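You operate a simulated robot arm through the tools that you are given. There is no shell and no other tool. Be economical: measure what you need, move in short steps, check, and stop when the job is done.

You are at the controls of a simulated robot arm. One attempt, no reset.

JOB
Set up the mic for the name on the cue board.
Fine: its name tab onto the strip whose window shows that name; select it, 48 V on while it is muted, fader to the cue's level, unmute last.

It is judged by the outcome, as a careful person would: the job done as asked, and still so three seconds after it is handed in. It fails if anything else is knocked over, pushed out of place, dropped, spilled or broken.

ROBOT AND FRAMES
A 6-joint arm with a two-finger parallel gripper, fixed in place. Base frame: the origin is at the foot of the arm, x ahead of it, y to its left, z up. Readings come in m, degrees, newtons and seconds.
With the tool pointing down near the work surface it reaches from about 0.12 to 0.74 m from the base axis. Its first joint turns from -166.0 to 166.0 degrees. Payload 3.91 kg.
The TCP is the grasp point between the finger pads, 0.03 m short of the fingertips. In the tool frame z runs along the fingers and y along their closing line. The gripper opens to 0.11 m. The fingers are 0.02 m wide and 0.01 m thick; the gripper's body (0.048 by 0.112 m) begins 0.055 m behind the TCP.
Orientation is that of the tool frame in the base frame, as a unit quaternion [w, x, y, z]. With the fingers straight down and closing along the base's y, the tool's x points along the base's -x, its y along +y and its z along -z.

CONTROLS
- The arm moves only by the tool arm_command. Its argument "rows" is a list that holds one entry, the list of rows, each a list of 7 numbers: the finger opening in m, from 0 to 0.11, then the shift along the tool's x, y, z in units of 25 mm (1.0 is 25 mm), then the turn, a rotation vector about the tool's x, y, z in units of 4 degrees (1.0 is 4 degrees). In form: [[[fingers, tx, ty, tz, wx, wy, wz], ...]]. A call has 1 to 12 rows; each row shifts and turns the commanded pose from where the row before left it, along the tool's axes as they then stand. A call with a number of a shift or a turn outside -1 to 1 is refused whole. Rows are played at 5 a second. More than 0.05 m and 8.6 degrees between two rows, or a gripper value outside its range, and nothing of the call is played. Where a pose cannot be reached the arm comes as near as it can. A force on the tool above 40 N (or 10 N above the force at the start of the call, whichever is more), or a blocked arm, ends the call early, and 0.2 s more pass. The fingers move at their own pace (about 0.045 m/s each) and stop on an object; they squeeze with about 36 N. The grip force told is the motor's: it shows also when the fingers shut on nothing. Time passes only in rows, and 0.2 s behind the last, so rows that do not move let the fingers close. It gives the time, the measured TCP pose, the force on the tool (base axes), the opening and the grip force at its end, in the units of the frame above (readings bear some noise), with the torque about the TCP (base axes, N m) and any sound that the robot's microphone picked up.
- Cameras (640 x 400 px; columns grow to the right, rows downward): "scene" is fixed at [0.2206, 0.5016, 1.5611]; the picture's right is [-0.99, -0.11, 0.00], its down [-0.10, 0.94, -0.34] and it looks along [0.04, -0.34, -0.94] (base axes); focal length 228 px, centre (320, 200). "wrist" rides on the gripper at [0.071, 0.022, -0.107] in the tool frame; the picture's right is [-0.29, 0.96, 0.00], its down [-0.76, -0.23, -0.61] and it looks along [-0.58, -0.18, 0.79] (tool axes); focal length 243 px, centre (320, 200). There is no depth. A picture from a camera that has moved, and an enlarged one, comes with that camera's place and axes in the base frame and with its lens.
- grab_frame(camera): a new picture of that camera. It takes no simulated time.
- slide_trunk(by): slides the trunk up (or, below 0, down) by that many m; the arm rides with it, the base frame stays. It gives what a move gives, with no picture.
- enlarge(camera, box): a new picture of the part [left, top, right, bottom] of that camera's present view, enlarged. It takes no simulated time.
- finish_job(): hands the job in; it is judged then, once.

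Go step by step. Nothing tells you positions but the pictures and the camera data: compare them with the known pose of the tool, close in by small moves and look again before you grip or let go. The budget is 120 turns and 64 pictures, counting those below and the enlarged ones. Unless the task says otherwise, let go and move clear before handing in, and close with one line.

The tools are called after "Emit:" as a command line: name --argument value ..., lists and objects as JSON in quotes. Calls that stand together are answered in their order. arm_command: Moves the arm, as the interface text tells. Its arguments: {"type":"object","properties":{"rows":{"type":"array"}},"required":["rows"]} The other tools are called the same way: slide_trunk (by) slides the trunk up or down; grab_frame (camera) takes a picture; enlarge (camera, box) takes an enlarged picture of a part of a camera's view; finish_job () hands the job in.

At the start:

```text
clock: 0.0
eef_pos: [0.1388, 0.3358, 1.1685]
tcp_rot: [0.0, -0.001, 1.0, 0.0]
force: [-0.1, -0.1, -0.5]
moment: [0.01, 0.03, 0.0]
opening: 0.1099
grip_force: 0.1
trunk travel left (down, up): [-0.5, 0.09]
```

scene: 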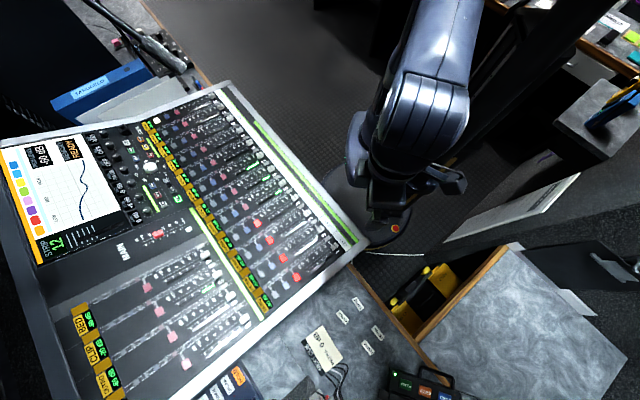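
wrist: 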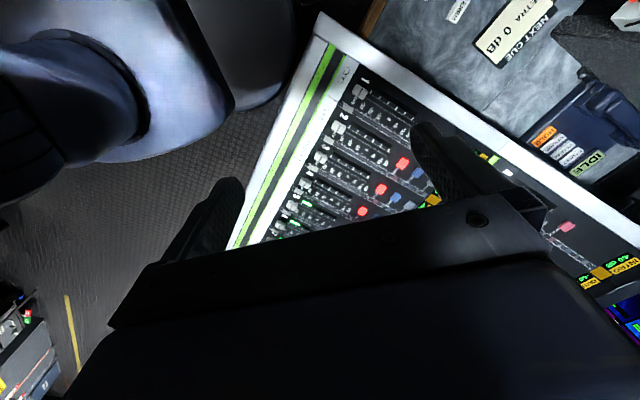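

I see a mixing console, a cue card on a side desk and some small name tabs. I'll enlarge the cue, tabs and strips to read them.

Emit:
enlarge --camera "scene" --box '[270, 280, 430, 400]'

Emit:
enlarge --camera "scene" --box '[210, 190, 370, 290]'

Emit:
enlarge --camera "scene" --box '[130, 80, 290, 200]'

Emit:
enlarge --camera "scene" --box '[0, 120, 200, 270]'

```text
3.33 times, centred on (350, 340) of scene
camera zoom: at [0.2206, 0.5016, 1.5611], right [-0.99, -0.11, 0.0], down [-0.1, 0.94, -0.34], along [0.04, -0.34, -0.94], focal length 761 px, centre (220, -267)
```

zoom: 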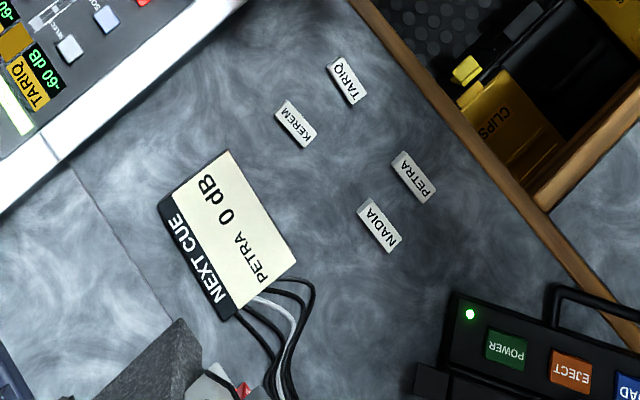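

```text
4.00 times, centred on (290, 240) of scene
camera zoom: at [0.2206, 0.5016, 1.5611], right [-0.99, -0.11, 0.0], down [-0.1, 0.94, -0.34], along [0.04, -0.34, -0.94], focal length 913 px, centre (440, 40)
```

zoom: 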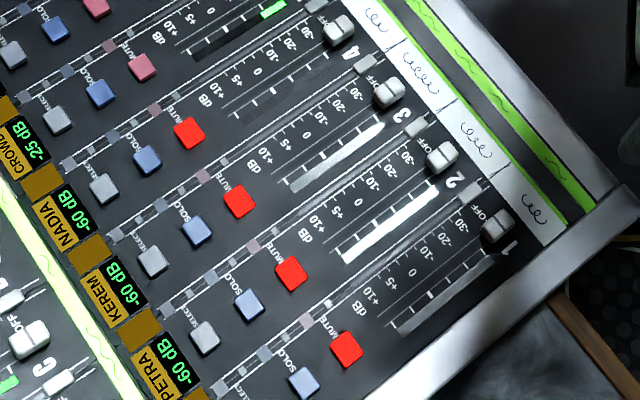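

```text
3.33 times, centred on (210, 140) of scene
camera zoom: at [0.2206, 0.5016, 1.5611], right [-0.99, -0.11, 0.0], down [-0.1, 0.94, -0.34], along [0.04, -0.34, -0.94], focal length 761 px, centre (687, 400)
```

zoom: 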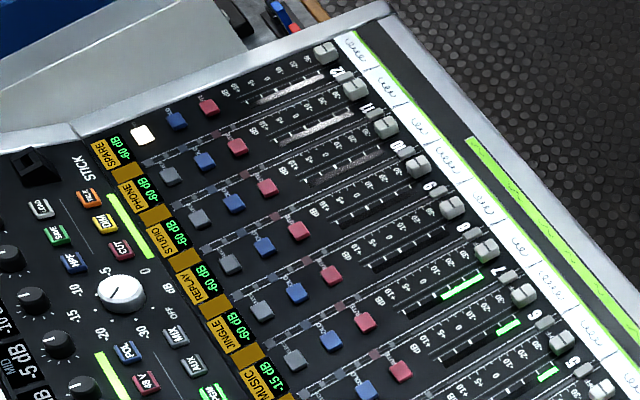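

```text
2.67 times, centred on (100, 195) of scene
camera zoom: at [0.2206, 0.5016, 1.5611], right [-0.99, -0.11, 0.0], down [-0.1, 0.94, -0.34], along [0.04, -0.34, -0.94], focal length 609 px, centre (907, 213)
```

zoom: 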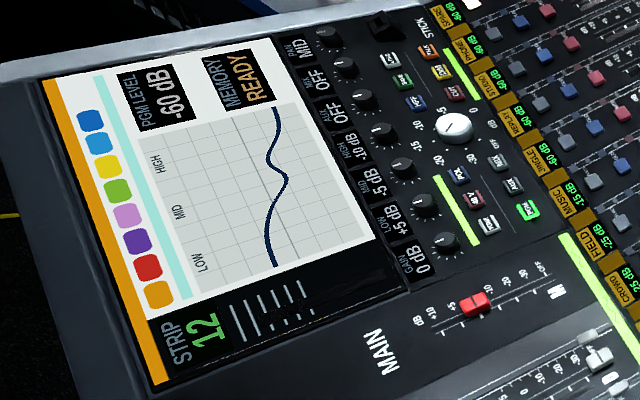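

The cue reads PETRA 0 dB. I take the PETRA window to be on strip 2, which is muted with its fader at OFF. Next I check the lower bank, the selected-channel section and the wrist view of the cells.

Emit:
enlarge --camera "scene" --box '[60, 230, 280, 400]'

Emit:
enlarge --camera "scene" --box '[100, 120, 212, 190]'

Emit:
enlarge --camera "scene" --box '[220, 240, 300, 310]'

```text
2.35 times, centred on (170, 315) of scene
camera zoom: at [0.2206, 0.5016, 1.5611], right [-0.99, -0.11, 0.0], down [-0.1, 0.94, -0.34], along [0.04, -0.34, -0.94], focal length 537 px, centre (673, -71)
```

zoom: 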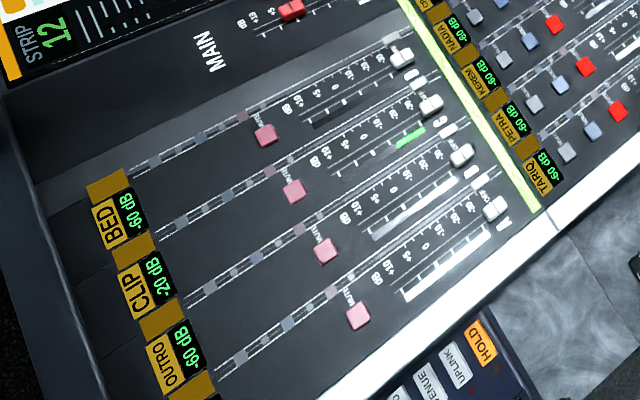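

```text
5.71 times, centred on (156, 155) of scene
camera zoom: at [0.2206, 0.5016, 1.5611], right [-0.99, -0.11, 0.0], down [-0.1, 0.94, -0.34], along [0.04, -0.34, -0.94], focal length 1304 px, centre (1257, 457)
```

zoom: 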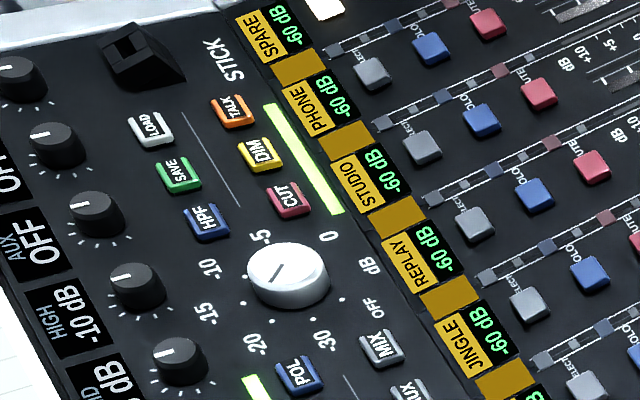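

```text
5.71 times, centred on (260, 275) of scene
camera zoom: at [0.2206, 0.5016, 1.5611], right [-0.99, -0.11, 0.0], down [-0.1, 0.94, -0.34], along [0.04, -0.34, -0.94], focal length 1304 px, centre (663, -229)
```

zoom: 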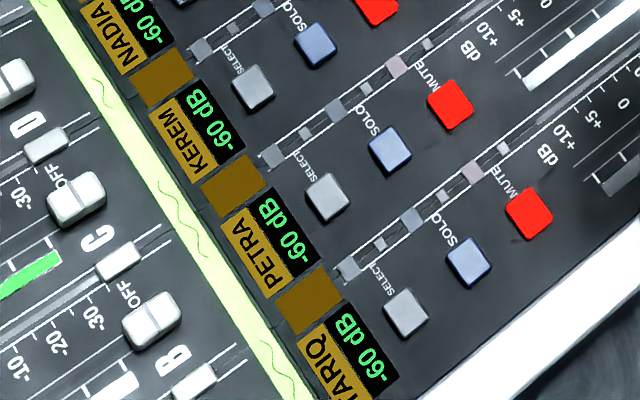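

The target is strip 2 with the PETRA tab, and I take that tab to be near (0.03, 0.63, about 0.74). I'll move above the tabs at height and look with the wrist camera.

Emit:
arm_command --rows '[[[0.11, 0.38, 0.98, 0, 0, 0, 0], [0.11, 0.38, 0.98, 0, 0, 0, 0], [0.11, 0.38, 0.98, 0, 0, 0, 0], [0.11, 0.38, 0.98, 0, 0, 0, 0], [0.11, 0.38, 0.98, 0, 0, 0, 0], [0.11, 0.38, 0.98, 0, 0, 0, 0], [0.11, 0.38, 0.98, 0, 0, 0, 0], [0.11, 0.38, 0.98, 0, 0, 0, 0], [0.11, 0.38, 0.98, 0, 0, 0, 0], [0.11, 0.38, 0.98, 0, 0, 0, 0], [0.11, 0.38, 0.98, 0, 0, 0, 0], [0.11, 0.38, 0.98, 0, 0, 0, 0]]]'

Emit:
slide_trunk --by -0.15

Emit:
grab_frame --camera "wrist"

Emit:
grab_frame --camera "scene"

```text
clock: 2.6
eef_pos: [0.0255, 0.6235, 1.1674]
tcp_rot: [0.001, -0.001, 1.0, 0.002]
force: [0.0, -0.6, 0.3]
moment: [0.05, 0.0, 0.0]
opening: 0.1099
grip_force: 0.0
out of reach, approached as far as the arm can: row 12
trunk travel left (down, up): [-0.5, 0.09]
```

```text
clock: 4.3
eef_pos: [0.025, 0.6248, 1.0172]
tcp_rot: [0.0, -0.001, 1.0, 0.001]
force: [-0.4, 0.1, -0.4]
moment: [0.01, 0.0, -0.02]
opening: 0.1099
grip_force: 0.0
trunk travel left (down, up): [-0.35, 0.24]
```

```text
54 pictures are left
camera wrist: at [-0.0463, 0.6454, 1.1246], right [0.29, 0.96, 0.0], down [0.76, -0.23, 0.61], along [0.58, -0.17, -0.79], focal length 243 px, centre (320, 200)
```

wrist: 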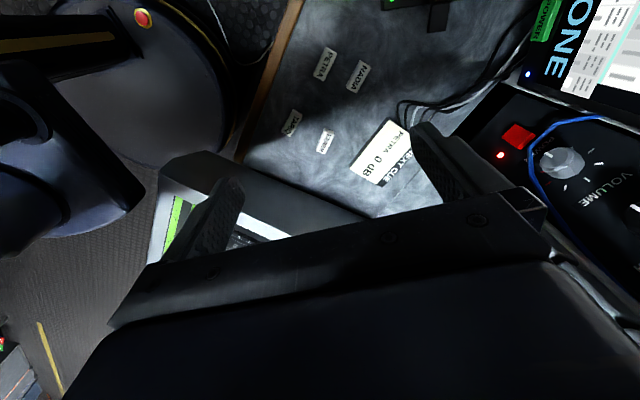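

```text
53 pictures are left
```

scene: 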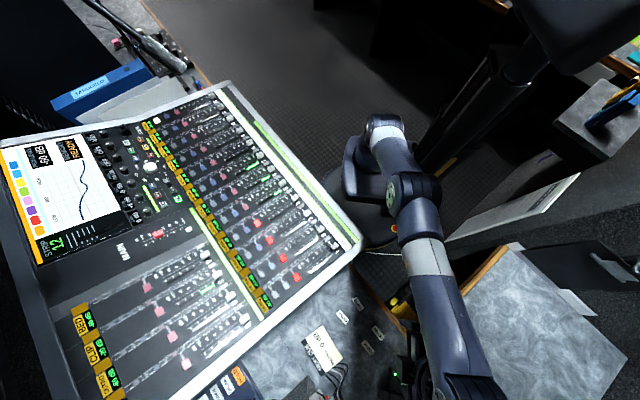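

The PETRA tab triangulates to about (0.015, 0.638, 0.696), with its long axis near (-0.66, 0.75). I'll enlarge it to check its text direction.

Emit:
enlarge --camera "wrist" --box '[270, 30, 400, 180]'

Emit:
enlarge --camera "scene" --box '[290, 190, 370, 270]'

```text
2.67 times, centred on (335, 105) of wrist
camera zoom: at [-0.0463, 0.6454, 1.1246], right [0.29, 0.96, 0.0], down [0.76, -0.23, 0.61], along [0.58, -0.17, -0.79], focal length 647 px, centre (280, 453)
```

zoom: 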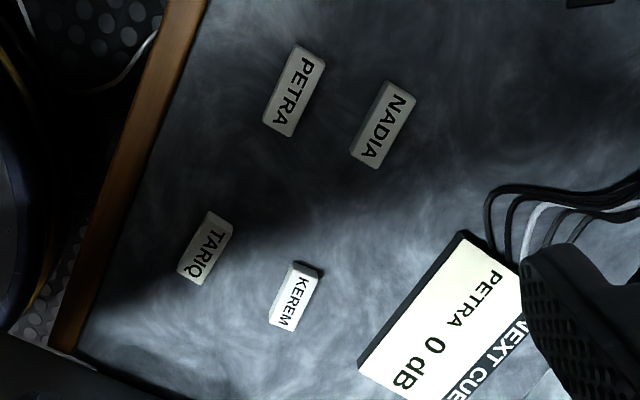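

```text
5.00 times, centred on (330, 230) of scene
camera zoom: at [0.2206, 0.5016, 1.5611], right [-0.99, -0.11, 0.0], down [-0.1, 0.94, -0.34], along [0.04, -0.34, -0.94], focal length 1141 px, centre (270, 50)
```

zoom: 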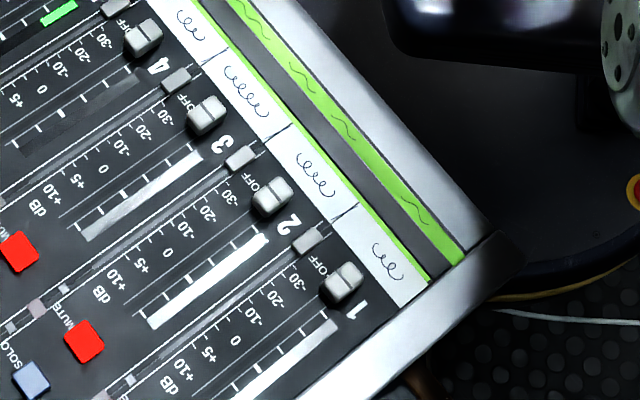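

The tab's text direction already matches the operator's view. I rotate 48° so the fingers close across the tab's width and come down part way with a narrower opening.

Emit:
arm_command --rows '[[[0.045, 0, 0, 0.5, 0, 0, 1], [0.045, 0, 0, 0.5, 0, 0, 1], [0.045, 0, 0, 0.5, 0, 0, 1], [0.045, 0, 0, 0.5, 0, 0, 1], [0.045, 0, 0, 0.5, 0, 0, 1], [0.045, 0, 0, 0.5, 0, 0, 1], [0.045, 0, 0, 0.5, 0, 0, 1], [0.045, 0, 0, 0.5, 0, 0, 1], [0.045, 0, 0, 0.5, 0, 0, 1], [0.045, 0, 0, 0.5, 0, 0, 1], [0.045, 0, 0, 0.5, 0, 0, 1], [0.045, 0, 0, 0.5, 0, 0, 1]]]'

Emit:
grab_frame --camera "wrist"

```text
clock: 7.0
eef_pos: [0.0261, 0.6248, 0.8688]
tcp_rot: [-0.001, 0.407, 0.913, 0.001]
force: [0.7, -0.2, 0.0]
moment: [-0.02, 0.02, -0.02]
opening: 0.0449
grip_force: 0.1
trunk travel left (down, up): [-0.35, 0.24]
```

```text
50 pictures are left
camera wrist: at [-0.0063, 0.6916, 0.9762], right [0.91, 0.42, 0.0], down [0.34, -0.72, 0.61], along [0.26, -0.55, -0.8], focal length 243 px, centre (320, 200)
```

wrist: 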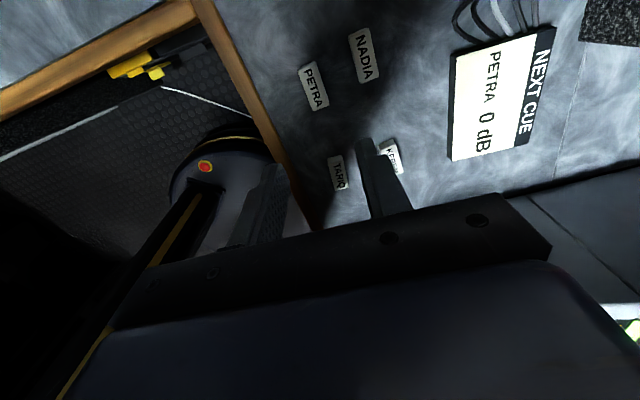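

The tab is at about (0.014, 0.636) and aligned with the fingers. I centre over it and go down to a check height.

Emit:
arm_command --rows '[[[0.045, 0.162, -0.016, 0.7, 0, 0, 0], [0.045, 0.162, -0.016, 0.7, 0, 0, 0], [0.045, 0.162, -0.016, 0.7, 0, 0, 0], [0.045, 0.162, -0.016, 0.7, 0, 0, 0], [0.045, 0, 0, 0.7, 0, 0, 0], [0.045, 0, 0, 0.5, 0, 0, 0]]]'

Emit:
grab_frame --camera "wrist"

```text
clock: 8.3
eef_pos: [0.0129, 0.6375, 0.7657]
tcp_rot: [0.0, 0.406, 0.914, 0.001]
force: [0.9, 0.6, 0.7]
moment: [-0.03, 0.03, 0.03]
opening: 0.0451
grip_force: 0.0
trunk travel left (down, up): [-0.35, 0.24]
```

```text
49 pictures are left
camera wrist: at [-0.0189, 0.703, 0.8735], right [0.9, 0.43, 0.0], down [0.34, -0.72, 0.61], along [0.26, -0.55, -0.8], focal length 243 px, centre (320, 200)
```

wrist: 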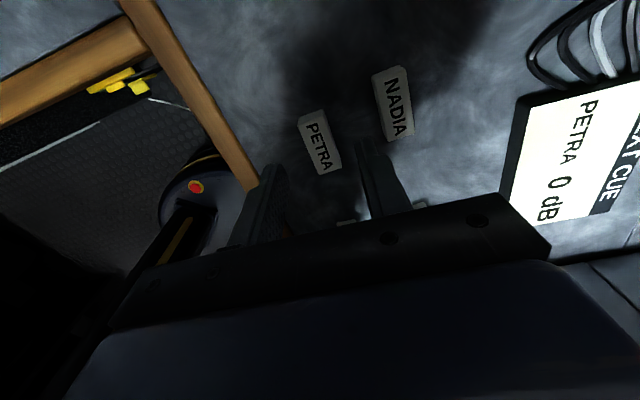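

The tab sits centred between the fingers. I lower by about 37 mm.

Emit:
arm_command --rows '[[[0.045, 0, 0, 0.5, 0, 0, 0], [0.045, 0, 0, 0.5, 0, 0, 0], [0.045, 0, 0, 0.4, 0, 0, 0], [0.045, 0, 0, 0, 0, 0, 0]]]'

Emit:
enlarge --camera "wrist" --box '[220, 90, 440, 230]'

```text
clock: 9.3
eef_pos: [0.0121, 0.6361, 0.7322]
tcp_rot: [0.0, 0.406, 0.914, 0.001]
force: [0.0, -0.9, -0.5]
moment: [-0.02, 0.04, 0.01]
opening: 0.0453
grip_force: 0.1
trunk travel left (down, up): [-0.35, 0.24]
```

```text
2.86 times, centred on (330, 160) of wrist
camera zoom: at [-0.0197, 0.7028, 0.8395], right [0.9, 0.43, 0.0], down [0.34, -0.72, 0.61], along [0.26, -0.55, -0.8], focal length 693 px, centre (291, 314)
```

zoom: 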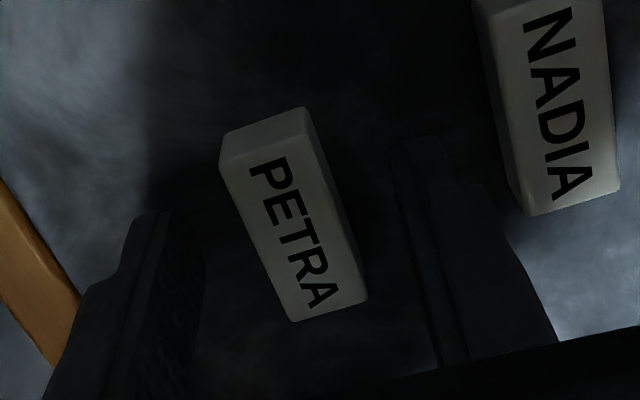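

The tab is chunky and centred. I go 5 mm lower, then close.

Emit:
arm_command --rows '[[[0.045, 0, 0, 0.2, 0, 0, 0], [0.045, 0, 0, 0, 0, 0, 0]]]'

Emit:
arm_command --rows '[[[0.0, 0, 0, 0, 0, 0, 0], [0.0, 0, 0, 0, 0, 0, 0], [0.0, 0, 0, 0, 0, 0, 0], [0.0, 0, 0, 0, 0, 0, 0]]]'

Emit:
enlarge --camera "wrist" --box '[220, 90, 440, 230]'

```text
clock: 9.9
eef_pos: [0.0116, 0.6366, 0.7299]
tcp_rot: [-0.002, 0.406, 0.914, 0.003]
force: [-1.6, -0.7, 14.9]
moment: [-0.37, 0.22, -0.06]
opening: 0.0451
grip_force: 0.6
trunk travel left (down, up): [-0.35, 0.24]
```

```text
clock: 10.9
eef_pos: [0.011, 0.6355, 0.7302]
tcp_rot: [-0.002, 0.406, 0.914, 0.003]
force: [-13.2, -7.0, 27.1]
moment: [-0.63, 0.45, -0.28]
opening: 0.0178
grip_force: 35.9
trunk travel left (down, up): [-0.35, 0.24]
```

```text
2.86 times, centred on (330, 160) of wrist
camera zoom: at [-0.0205, 0.7011, 0.8379], right [0.9, 0.43, 0.0], down [0.34, -0.72, 0.6], along [0.26, -0.54, -0.8], focal length 693 px, centre (291, 314)
```

zoom: 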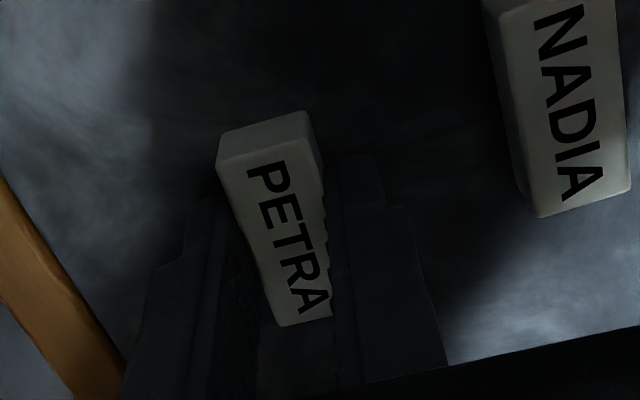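

The tab is gripped at 17.8 mm and the desk top is at z≈0.70. I lift it and then look.

Emit:
arm_command --rows '[[[0.0, 0, 0, -0.3, 0, 0, 0], [0.0, 0, 0, -1, 0, 0, 0], [0.0, 0, 0, -1, 0, 0, 0], [0.0, 0, 0, -1, 0, 0, 0], [0.0, 0, 0, -1, 0, 0, 0], [0.0, 0, 0, -1, 0, 0, 0], [0.0, 0, 0, -1, 0, 0, 0], [0.0, 0, 0, -1, 0, 0, 0], [0.0, 0, 0, -1, 0, 0, 0], [0.0, 0, 0, -1, 0, 0, 0], [0.0, 0, 0, -1, 0, 0, 0], [0.0, 0, 0, -0.5, 0, 0, 0]]]'

Emit:
arm_command --rows '[[[0.0, -1, -0.14, 0, 0, 0, 0], [0.0, -1, -0.14, 0, 0, 0, 0], [0.0, -1, -0.14, 0, 0, 0, 0], [0.0, -1, -0.14, 0, 0, 0, 0], [0.0, -1, -0.14, 0, 0, 0, 0], [0.0, -1, -0.14, 0, 0, 0, 0], [0.0, -1, -0.14, 0, 0, 0, 0], [0.0, -1, -0.14, 0, 0, 0, 0]]]'

Emit:
grab_frame --camera "wrist"

```text
clock: 13.6
eef_pos: [0.0118, 0.6346, 0.9969]
tcp_rot: [-0.001, 0.406, 0.914, 0.002]
force: [-0.4, 0.0, -0.6]
moment: [0.0, 0.01, -0.01]
opening: 0.0173
grip_force: 35.7
trunk travel left (down, up): [-0.35, 0.24]
```

```text
clock: 15.3
eef_pos: [0.1258, 0.4674, 0.9952]
tcp_rot: [-0.001, 0.405, 0.914, 0.001]
force: [-0.2, 0.5, -0.6]
moment: [-0.02, 0.0, 0.01]
opening: 0.0179
grip_force: 35.8
trunk travel left (down, up): [-0.35, 0.24]
```

```text
46 pictures are left
camera wrist: at [0.0947, 0.534, 1.1035], right [0.9, 0.43, 0.0], down [0.34, -0.72, 0.61], along [0.26, -0.55, -0.8], focal length 243 px, centre (320, 200)
```

wrist: 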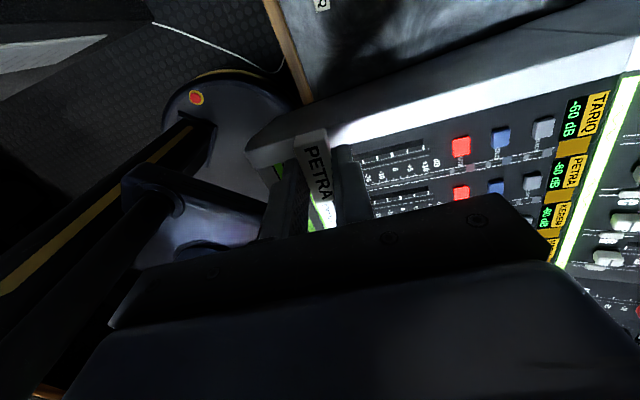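

Triangulation gives: the console panel slopes about 7°, rising away from the operator, and the strip pitch is 71 mm. Cell 2 is near (0.217, 0.317, 0.813). I move above it, square the yaw and match the tilt.

Emit:
arm_command --rows '[[[0.0, -0.986, -0.25, 0, 0, 0, 0], [0.0, -0.986, -0.25, 0, 0, 0, 0], [0.0, -0.986, -0.25, 0, 0, 0, 0], [0.0, -0.986, -0.25, 0, 0, 0, 0], [0.0, -0.986, -0.25, 0, 0, 0, 0], [0.0, -0.986, -0.25, 0, 0, 0, 0], [0.0, -0.986, -0.25, 0, 0, 0, 0], [0.0, 0, 0, 0.8, 0, 0, -0.75], [0.0, 0, 0, 0.8, -0.9, 0, 0], [0.0, 0, 0, 0.8, -0.9, 0, 0], [0.0, 0, 0, 0, 0, 0, 0]]]'

Emit:
grab_frame --camera "wrist"

Emit:
grab_frame --camera "scene"

```text
clock: 17.8
eef_pos: [0.2098, 0.3126, 0.9335]
tcp_rot: [0.023, 0.382, 0.922, 0.059]
force: [0.0, -0.5, -0.5]
moment: [0.03, -0.01, 0.02]
opening: 0.0176
grip_force: 36.3
trunk travel left (down, up): [-0.35, 0.24]
```

```text
45 pictures are left
camera wrist: at [0.1648, 0.3673, 1.0436], right [0.88, 0.47, 0.12], down [0.32, -0.75, 0.57], along [0.36, -0.46, -0.81], focal length 243 px, centre (320, 200)
```

wrist: 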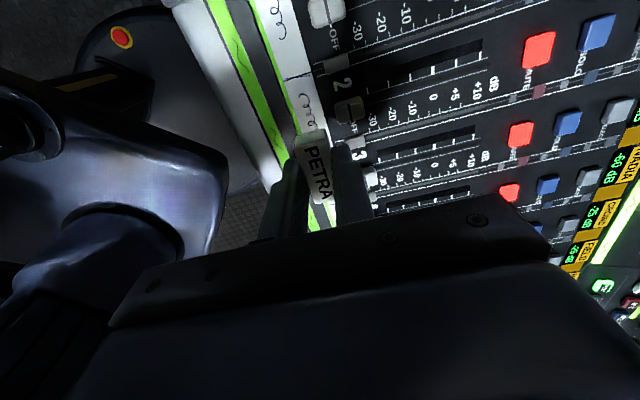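

```text
44 pictures are left
```

scene: 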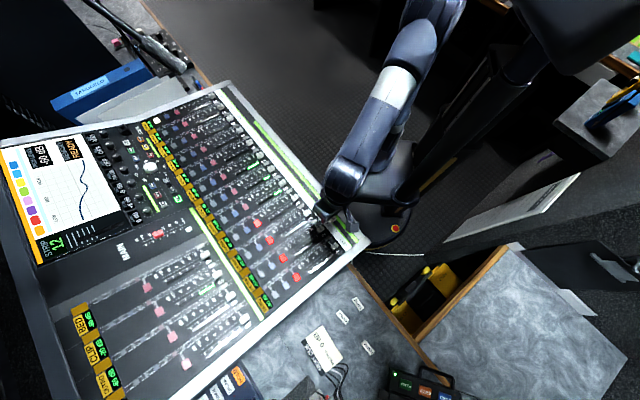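

I enlarge the wrist view around the tab to compare its place with the cell edges.

Emit:
enlarge --camera "wrist" --box '[220, 0, 420, 220]'

```text
1.82 times, centred on (320, 110) of wrist
camera zoom: at [0.1648, 0.3673, 1.0436], right [0.88, 0.47, 0.12], down [0.32, -0.75, 0.57], along [0.36, -0.46, -0.81], focal length 441 px, centre (320, 364)
```

zoom: 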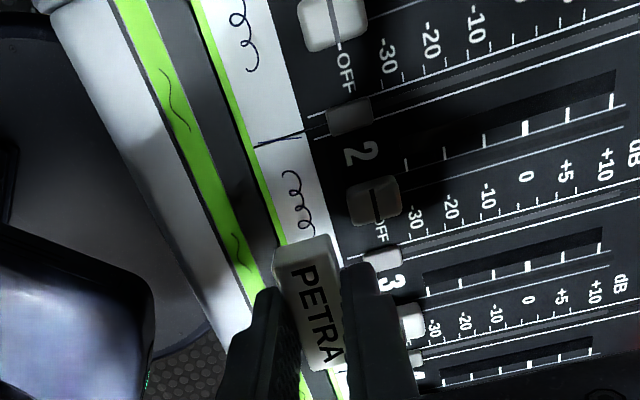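

Cell 2's band runs from 0.365 to 0.390 in the along-strip coordinate, centred laterally at -0.068. I correct 9 mm toward the operator and go down to about 28 mm above it.

Emit:
arm_command --rows '[[[0.0, 0, -0.35, 0, 0, 0, 0], [0.0, 0, 0, 0.85, 0, 0, 0], [0.0, 0, 0, 0.85, 0, 0, 0], [0.0, 0, 0, 0.85, 0, 0, 0], [0.0, 0, 0, 0, 0, 0, 0]]]'

Emit:
enlarge --camera "wrist" --box '[220, 20, 420, 220]'

Emit:
enlarge --camera "scene" --box '[280, 190, 380, 270]'

```text
clock: 18.9
eef_pos: [0.2106, 0.312, 0.8705]
tcp_rot: [0.023, 0.381, 0.922, 0.058]
force: [0.1, -0.8, -0.7]
moment: [0.02, 0.02, -0.03]
opening: 0.0173
grip_force: 36.0
trunk travel left (down, up): [-0.35, 0.24]
```

```text
2.00 times, centred on (320, 120) of wrist
camera zoom: at [0.1664, 0.3672, 0.9798], right [0.88, 0.47, 0.12], down [0.32, -0.75, 0.57], along [0.36, -0.46, -0.81], focal length 485 px, centre (320, 360)
```

zoom: 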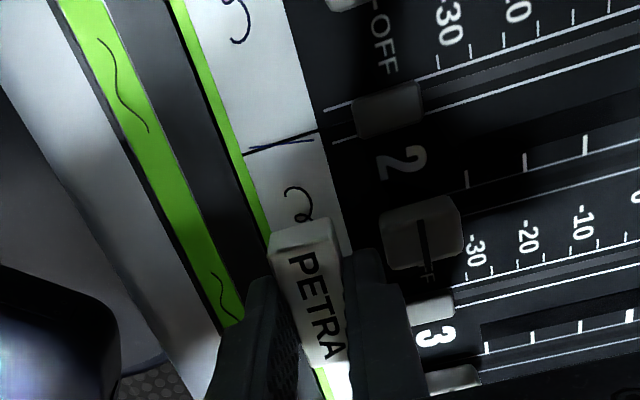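

```text
5.00 times, centred on (330, 230) of scene
camera zoom: at [0.2206, 0.5016, 1.5611], right [-0.99, -0.11, 0.0], down [-0.1, 0.94, -0.34], along [0.04, -0.34, -0.94], focal length 1141 px, centre (270, 50)
```

zoom: 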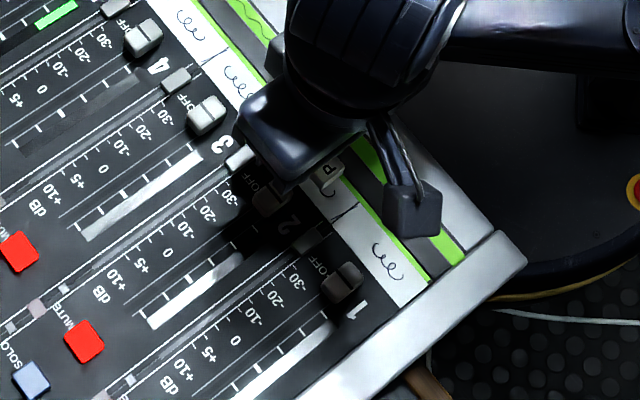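

The tab lines up with the band. I descend nearly to contact, then go in small steps.

Emit:
arm_command --rows '[[[0.0, -0.04, 0, 0.5, 0, 0, 0], [0.0, 0, 0, 0.4, 0, 0, 0], [0.0, 0, 0, 0, 0, 0, 0]]]'

Emit:
enlarge --camera "wrist" --box '[220, 60, 420, 220]'

```text
clock: 19.8
eef_pos: [0.2149, 0.3122, 0.8493]
tcp_rot: [0.023, 0.381, 0.922, 0.059]
force: [0.0, 0.3, 0.8]
moment: [0.01, 0.02, -0.02]
opening: 0.0177
grip_force: 35.8
trunk travel left (down, up): [-0.35, 0.24]
```

```text
2.50 times, centred on (320, 140) of wrist
camera zoom: at [0.17, 0.3683, 0.9585], right [0.88, 0.47, 0.12], down [0.32, -0.75, 0.57], along [0.36, -0.46, -0.81], focal length 606 px, centre (320, 350)
```

zoom: 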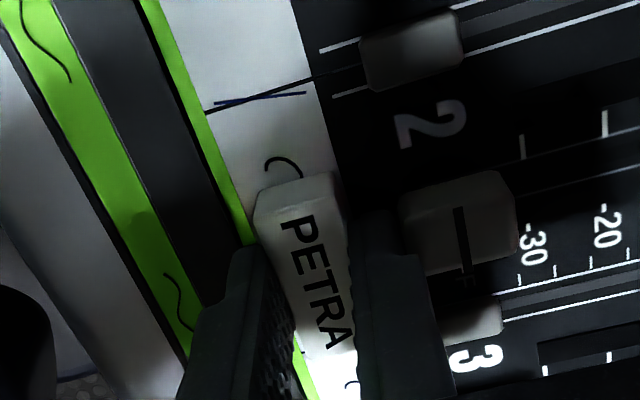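

It looks good, and I continue down in small steps to contact.

Emit:
arm_command --rows '[[[0.0, 0.04, 0, 0.15, 0, 0, 0], [0.0, 0, 0, 0.1, 0, 0, 0], [0.0, 0, 0, 0, 0, 0, 0]]]'

```text
clock: 20.3
eef_pos: [0.214, 0.3127, 0.8487]
tcp_rot: [0.025, 0.381, 0.922, 0.061]
force: [-2.9, -12.2, 25.6]
moment: [-0.7, 0.34, 0.09]
opening: 0.0174
grip_force: 36.3
trunk travel left (down, up): [-0.35, 0.24]
stopped in row 2: the force on the tool passed its limit at 46 N (the readings are from after the stop); the commanded pose is now the measured one
```

There is contact 6 mm higher than I expected. I look to see what is touching.

Emit:
enlarge --camera "wrist" --box '[220, 60, 420, 220]'

Emit:
enlarge --camera "scene" --box '[300, 205, 350, 245]'

```text
2.50 times, centred on (320, 140) of wrist
camera zoom: at [0.1692, 0.3682, 0.9579], right [0.87, 0.47, 0.13], down [0.32, -0.76, 0.57], along [0.36, -0.46, -0.81], focal length 606 px, centre (320, 350)
```

zoom: 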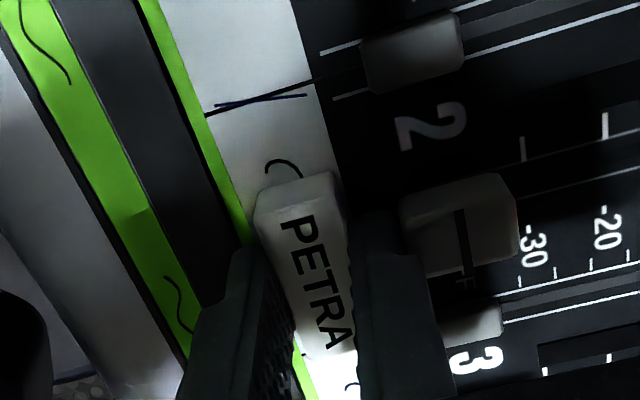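

```text
10.00 times, centred on (325, 225) of scene
camera zoom: at [0.2206, 0.5016, 1.5611], right [-0.99, -0.11, 0.0], down [-0.1, 0.94, -0.34], along [0.04, -0.34, -0.94], focal length 2282 px, centre (270, -50)
```

zoom: 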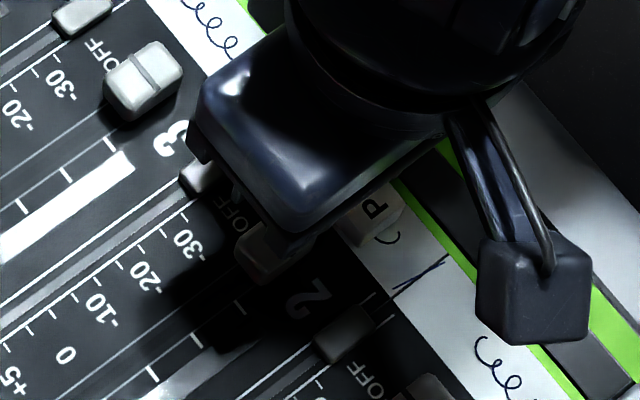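

The tab seems to be on the band but about 5 mm off-centre along the cell. I lift slightly, shift 4.5 mm toward strip 1 and 1 mm toward the operator, and lower again.

Emit:
arm_command --rows '[[[0.0, 0, 0, -0.25, 0, 0, 0], [0.0, 0.18, -0.05, 0, 0, 0, 0], [0.0, 0, 0, 0, 0, 0, 0], [0.0, 0, 0, 0.15, 0, 0, 0], [0.0, 0, 0, 0.06, 0, 0, 0], [0.0, 0, 0, 0, 0, 0, 0]]]'

Emit:
enlarge --camera "wrist" --box '[240, 80, 400, 200]'

```text
clock: 21.7
eef_pos: [0.2114, 0.3179, 0.8492]
tcp_rot: [0.024, 0.381, 0.922, 0.062]
force: [-5.4, -5.6, 23.6]
moment: [-0.51, 0.41, -0.02]
opening: 0.0175
grip_force: 36.0
trunk travel left (down, up): [-0.35, 0.24]
```

```text
3.33 times, centred on (320, 140) of wrist
camera zoom: at [0.1658, 0.3719, 0.958], right [0.88, 0.47, 0.13], down [0.32, -0.76, 0.57], along [0.36, -0.46, -0.81], focal length 809 px, centre (320, 400)
```

zoom: 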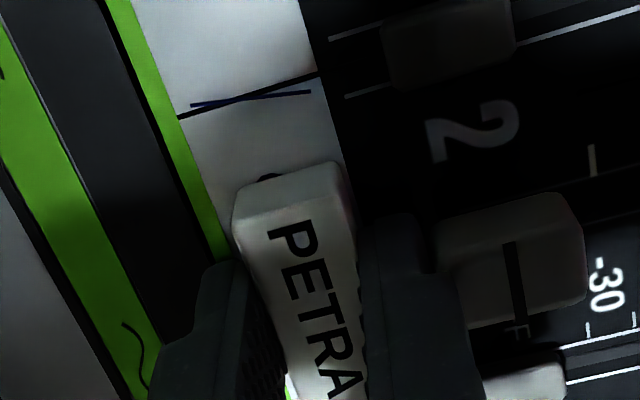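

The tab rests on cell 2's band with a firm contact reading. I open a little and retract straight along the tool axis.

Emit:
arm_command --rows '[[[0.022, 0, 0, -0.02, 0, 0, 0], [0.022, 0, 0, 0, 0, 0, 0], [0.022, 0, 0, 0, 0, 0, 0], [0.022, 0, 0, -0.3, 0, 0, 0], [0.022, 0, 0, -0.5, 0, 0, 0], [0.022, 0, 0, -1, 0, 0, 0], [0.022, 0, 0, -1, 0, 0, 0]]]'

Emit:
grab_frame --camera "wrist"

```text
clock: 23.3
eef_pos: [0.2056, 0.3111, 0.9171]
tcp_rot: [0.025, 0.381, 0.922, 0.061]
force: [0.9, -0.2, -0.2]
moment: [-0.04, 0.0, -0.02]
opening: 0.0221
grip_force: 0.1
trunk travel left (down, up): [-0.35, 0.24]
```

```text
36 pictures are left
camera wrist: at [0.1596, 0.3651, 1.0274], right [0.88, 0.47, 0.12], down [0.32, -0.75, 0.57], along [0.36, -0.46, -0.81], focal length 243 px, centre (320, 200)
```

wrist: 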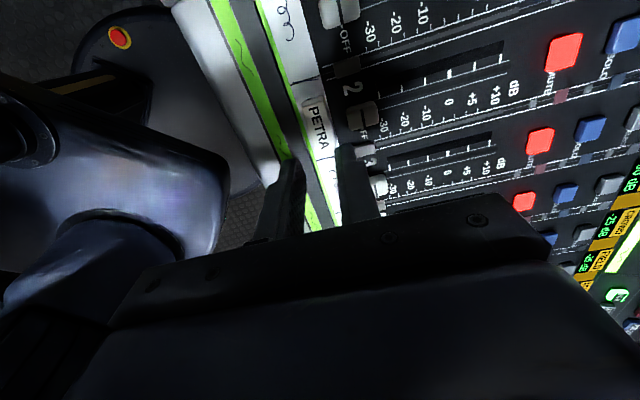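

The PETRA tab lies in cell 2. Next I close the fingers and move over strip 2's SELECT button, near (0.398, 0.499, 0.851).

Emit:
arm_command --rows '[[[0.0, -0.012, 0.954, 0.143, 0, 0, 0], [0.0, -0.012, 0.954, 0.143, 0, 0, 0], [0.0, -0.012, 0.954, 0.143, 0, 0, 0], [0.0, -0.012, 0.954, 0.143, 0, 0, 0], [0.0, -0.012, 0.954, 0.143, 0, 0, 0], [0.0, -0.012, 0.954, 0.143, 0, 0, 0], [0.0, -0.012, 0.954, 0.143, 0, 0, 0], [0.0, -0.012, 0.954, 0.143, 0, 0, 0], [0.0, -0.012, 0.954, 0.143, 0, 0, 0], [0.0, -0.012, 0.954, 0.143, 0, 0, 0], [0.0, -0.012, 0.954, 0.143, 0, 0, 0], [0.0, 0, 0, 0, 0, 0, 0]]]'

Emit:
grab_frame --camera "wrist"

Emit:
enlarge --camera "scene" --box '[220, 190, 370, 300]'

```text
clock: 25.9
eef_pos: [0.3942, 0.4965, 0.913]
tcp_rot: [0.024, 0.381, 0.922, 0.06]
force: [0.1, -0.4, -0.5]
moment: [0.03, 0.02, -0.01]
opening: 0.0
grip_force: 35.3
trunk travel left (down, up): [-0.35, 0.24]
```

```text
35 pictures are left
camera wrist: at [0.3495, 0.5521, 1.0224], right [0.88, 0.47, 0.12], down [0.32, -0.75, 0.57], along [0.36, -0.46, -0.81], focal length 243 px, centre (320, 200)
```

wrist: 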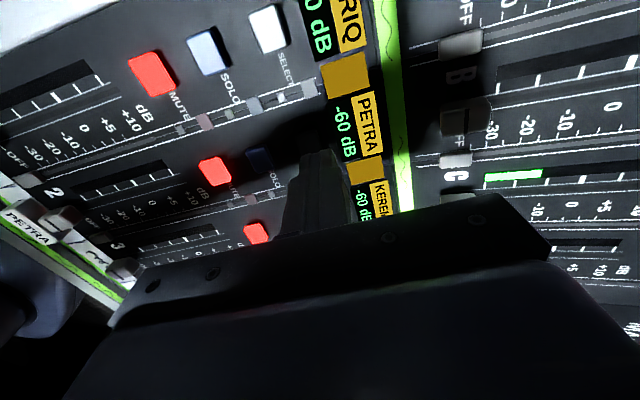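

```text
3.64 times, centred on (295, 245) of scene
camera zoom: at [0.2206, 0.5016, 1.5611], right [-0.99, -0.11, 0.0], down [-0.1, 0.94, -0.34], along [0.04, -0.34, -0.94], focal length 830 px, centre (411, 36)
```

zoom: 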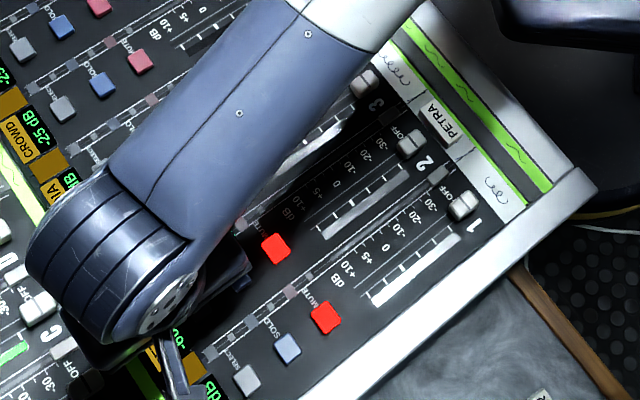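

I enlarge the wrist view at the fingertip to find the SELECT button under it.

Emit:
enlarge --camera "wrist" --box '[190, 80, 390, 220]'

```text
2.86 times, centred on (290, 150) of wrist
camera zoom: at [0.3495, 0.5521, 1.0224], right [0.88, 0.47, 0.12], down [0.32, -0.75, 0.57], along [0.36, -0.46, -0.81], focal length 693 px, centre (406, 343)
```

zoom: 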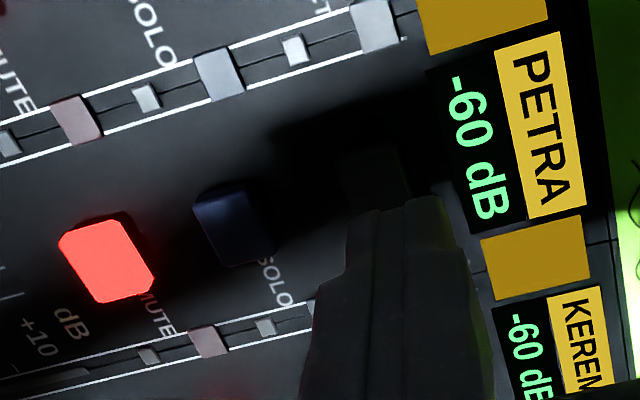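

SELECT is about 7 mm toward the operator from under the tip. I shift and lower toward it.

Emit:
arm_command --rows '[[[0.0, 0, -0.3, 0, 0, 0, 0], [0.0, 0, 0, 0.5, 0, 0, 0], [0.0, 0, 0, 0.3, 0, 0, 0], [0.0, 0, 0, 0, 0, 0, 0]]]'

Emit:
enlarge --camera "wrist" --box '[190, 80, 390, 220]'

```text
clock: 26.9
eef_pos: [0.3914, 0.4931, 0.891]
tcp_rot: [0.024, 0.381, 0.922, 0.061]
force: [0.5, 0.1, 1.0]
moment: [0.02, -0.02, 0.0]
opening: 0.0001
grip_force: 36.3
trunk travel left (down, up): [-0.35, 0.24]
```

```text
2.86 times, centred on (290, 150) of wrist
camera zoom: at [0.3457, 0.5484, 1.0006], right [0.88, 0.47, 0.12], down [0.32, -0.76, 0.57], along [0.36, -0.46, -0.81], focal length 693 px, centre (406, 343)
```

zoom: 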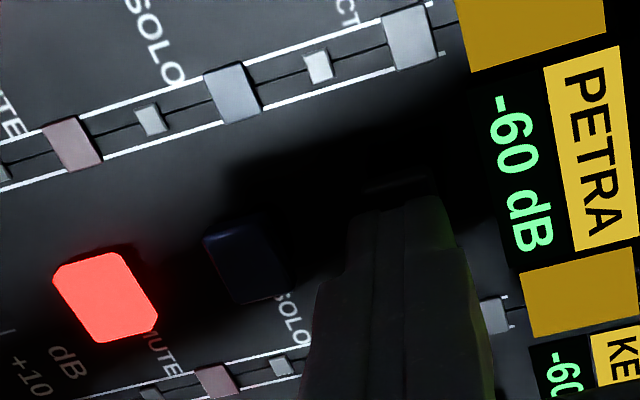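

The tip is right above SELECT, so I press in small steps and then release.

Emit:
arm_command --rows '[[[0.0, 0, 0, 0.3, 0, 0, 0], [0.0, 0, 0, 0.1, 0, 0, 0], [0.0, 0, 0, 0.06, 0, 0, 0], [0.0, 0, 0, 0, 0, 0, 0]]]'

Emit:
enlarge --camera "scene" --box '[0, 110, 220, 270]'

```text
clock: 27.7
eef_pos: [0.3917, 0.4941, 0.8872]
tcp_rot: [0.026, 0.381, 0.922, 0.068]
force: [-5.7, -8.9, 16.8]
moment: [-0.23, 0.16, -0.02]
opening: 0.0
grip_force: 36.4
trunk travel left (down, up): [-0.35, 0.24]
heard: click
stopped in row 4: the force on the tool passed its limit at 42 N (the readings are from after the stop); the commanded pose is now the measured one
```

```text
2.50 times, centred on (110, 190) of scene
camera zoom: at [0.2206, 0.5016, 1.5611], right [-0.99, -0.11, 0.0], down [-0.1, 0.94, -0.34], along [0.04, -0.34, -0.94], focal length 570 px, centre (845, 225)
```

zoom: 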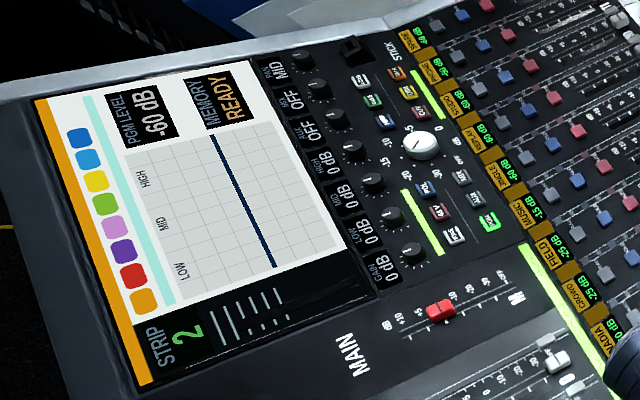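

Strip 2 is now selected (a click was heard and the display shows STRIP 2). 48 V is far out, near (0.77, 0.29, 0.87), so I lift, turn and tilt the tool outward to reach it.

Emit:
arm_command --rows '[[[0.0, 0, 0, -0.5, 0, 0, 0], [0.0, 0, 0, -1, 0, 0, 0], [0.0, 0, 0, -1, 0, 0, 0], [0.0, 0, 0, -0.5, 0, 0, 1], [0.0, 0, 0, 0, 0, 0, 1], [0.0, 0, 0, 0, 0, 0, 1], [0.0, 0, 0, 0, 0, 0, 1], [0.0, 0, 0, 0, 0, 0, 1], [0.0, 0, 0, 0, 0, 0, 1], [0.0, 0, 0, 0, -1, 0, 0], [0.0, 0, 0, 0, -1, 0, 0], [0.0, 0, 0, 0, -1, 0, 0]]]'

Emit:
arm_command --rows '[[[0.0, 0, 0, 0, -1, 0, 0], [0.0, 0, 0, 0, -1, 0, 0], [0.0, 0, 0, 0, 0, 0, 0]]]'

```text
clock: 30.3
eef_pos: [0.3843, 0.4883, 0.959]
tcp_rot: [0.069, 0.56, 0.811, 0.156]
force: [0.2, 0.0, 0.1]
moment: [0.04, 0.0, 0.05]
opening: 0.0
grip_force: 36.0
trunk travel left (down, up): [-0.35, 0.24]
```

```text
clock: 31.1
eef_pos: [0.3837, 0.4878, 0.9588]
tcp_rot: [0.109, 0.554, 0.798, 0.212]
force: [0.7, 0.0, 0.0]
moment: [0.01, 0.01, 0.0]
opening: 0.0001
grip_force: 36.2
trunk travel left (down, up): [-0.35, 0.24]
```

The tool is tilted about 27° outward, and I move toward 48 V at a safe height.

Emit:
arm_command --rows '[[[0.0, -0.965, 0.69, 0.306, 0, 0, 0], [0.0, -0.965, 0.69, 0.306, 0, 0, 0], [0.0, -0.965, 0.69, 0.306, 0, 0, 0], [0.0, -0.965, 0.69, 0.306, 0, 0, 0], [0.0, -0.965, 0.69, 0.306, 0, 0, 0], [0.0, -0.965, 0.69, 0.306, 0, 0, 0], [0.0, -0.965, 0.69, 0.306, 0, 0, 0], [0.0, -0.965, 0.69, 0.306, 0, 0, 0], [0.0, -0.965, 0.69, 0.306, 0, 0, 0], [0.0, -0.965, 0.69, 0.306, 0, 0, 0], [0.0, -0.965, 0.69, 0.306, 0, 0, 0], [0.0, -0.965, 0.69, 0.306, 0, 0, 0]]]'

Emit:
grab_frame --camera "wrist"

```text
clock: 33.7
eef_pos: [0.6995, 0.2996, 0.9562]
tcp_rot: [0.108, 0.554, 0.798, 0.211]
force: [0.8, 0.3, 0.7]
moment: [-0.04, 0.0, -0.01]
opening: 0.0
grip_force: 35.8
trunk travel left (down, up): [-0.35, 0.24]
```

```text
30 pictures are left
camera wrist: at [0.6476, 0.3487, 1.0653], right [0.91, 0.01, 0.42], down [-0.17, -0.91, 0.39], along [0.39, -0.42, -0.82], focal length 243 px, centre (320, 200)
```

wrist: 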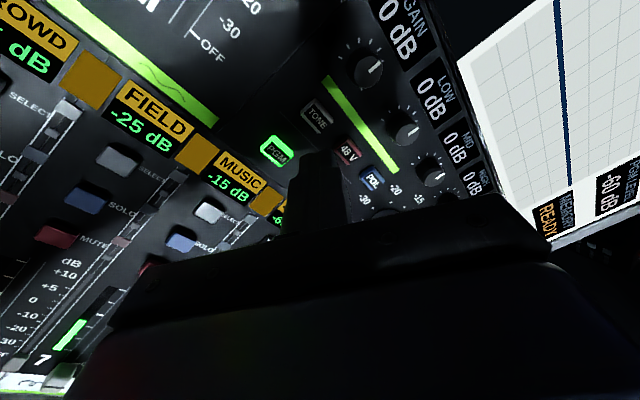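

48 V shows in the wrist view and sits at about (0.764, 0.298, 0.88). I move to hover 20 mm off it.

Emit:
arm_command --rows '[[[0.0, -0.397, 0.247, 0.4, 0, 0, 0], [0.0, -0.397, 0.247, 0.5, 0, 0, 0], [0.0, -0.397, 0.247, 0.5, 0, 0, 0], [0.0, 0, 0, 0, 0, 0, 0]]]'

Emit:
enlarge --camera "wrist" --box '[220, 80, 420, 220]'

```text
clock: 34.7
eef_pos: [0.7406, 0.2852, 0.9319]
tcp_rot: [0.108, 0.554, 0.798, 0.212]
force: [0.0, -0.1, -0.3]
moment: [0.0, 0.0, -0.02]
opening: 0.0001
grip_force: 35.8
trunk travel left (down, up): [-0.35, 0.24]
```

```text
2.86 times, centred on (320, 150) of wrist
camera zoom: at [0.689, 0.3336, 1.0408], right [0.91, 0.01, 0.42], down [-0.16, -0.91, 0.39], along [0.39, -0.42, -0.82], focal length 693 px, centre (320, 343)
```

zoom: 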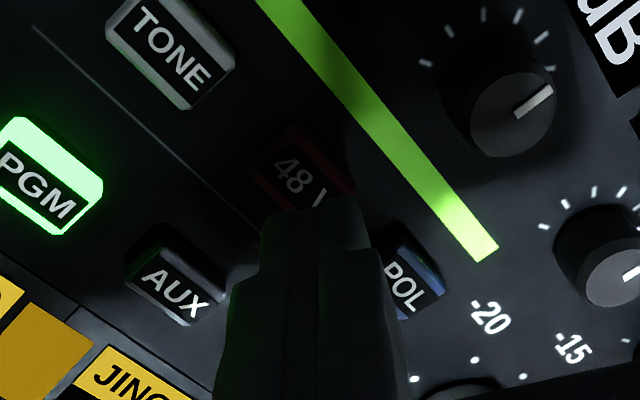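

48 V is about 4 mm to the left of the axis. I adjust and close in.

Emit:
arm_command --rows '[[[0.0, 0.05, -0.18, 0, 0, 0, 0], [0.0, 0, 0, 0.5, 0, 0, 0], [0.0, 0, 0, 0, 0, 0, 0]]]'

Emit:
enlarge --camera "wrist" --box '[240, 90, 400, 210]'

```text
clock: 35.5
eef_pos: [0.7414, 0.2891, 0.9184]
tcp_rot: [0.108, 0.554, 0.798, 0.212]
force: [-0.3, -1.0, 1.7]
moment: [0.0, -0.01, -0.02]
opening: 0.0
grip_force: 36.3
trunk travel left (down, up): [-0.35, 0.24]
heard: click
```

```text
3.33 times, centred on (320, 150) of wrist
camera zoom: at [0.6897, 0.3377, 1.0285], right [0.91, 0.01, 0.42], down [-0.17, -0.91, 0.39], along [0.39, -0.42, -0.82], focal length 809 px, centre (320, 367)
```

zoom: 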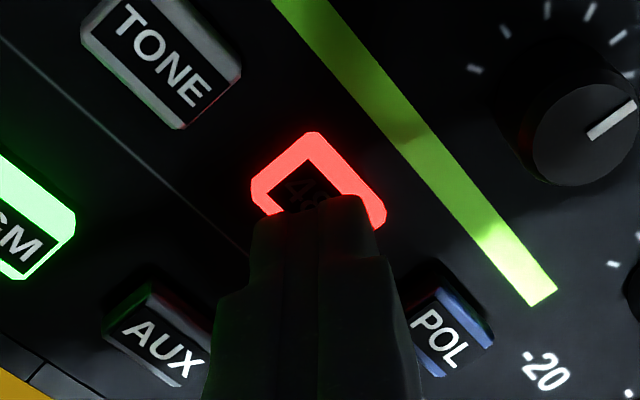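

A click was heard and 48 V is lit. I retract straight back.

Emit:
arm_command --rows '[[[0.0, 0, 0, -0.5, 0, 0, 0], [0.0, 0, 0, -1, 0, 0, 0], [0.0, 0, 0, -1, 0, 0, 0]]]'

Emit:
enlarge --camera "wrist" --box '[200, 60, 440, 220]'

```text
clock: 36.3
eef_pos: [0.7157, 0.2761, 0.9743]
tcp_rot: [0.11, 0.554, 0.798, 0.211]
force: [-0.5, 0.1, 0.4]
moment: [0.0, 0.02, -0.04]
opening: 0.0002
grip_force: 35.8
trunk travel left (down, up): [-0.35, 0.24]
```

```text
2.50 times, centred on (320, 140) of wrist
camera zoom: at [0.6649, 0.3237, 1.0836], right [0.91, 0.01, 0.42], down [-0.17, -0.91, 0.39], along [0.39, -0.42, -0.82], focal length 606 px, centre (320, 350)
```

zoom: 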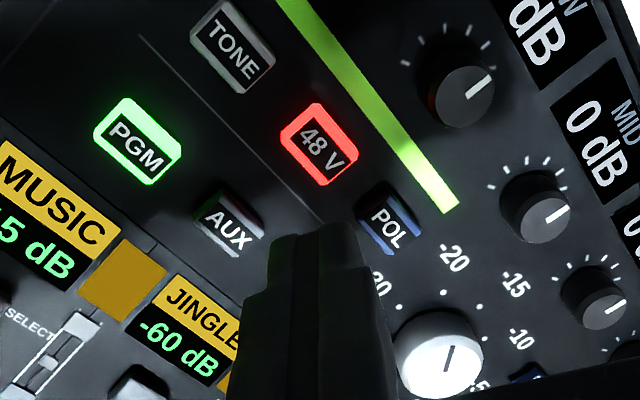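

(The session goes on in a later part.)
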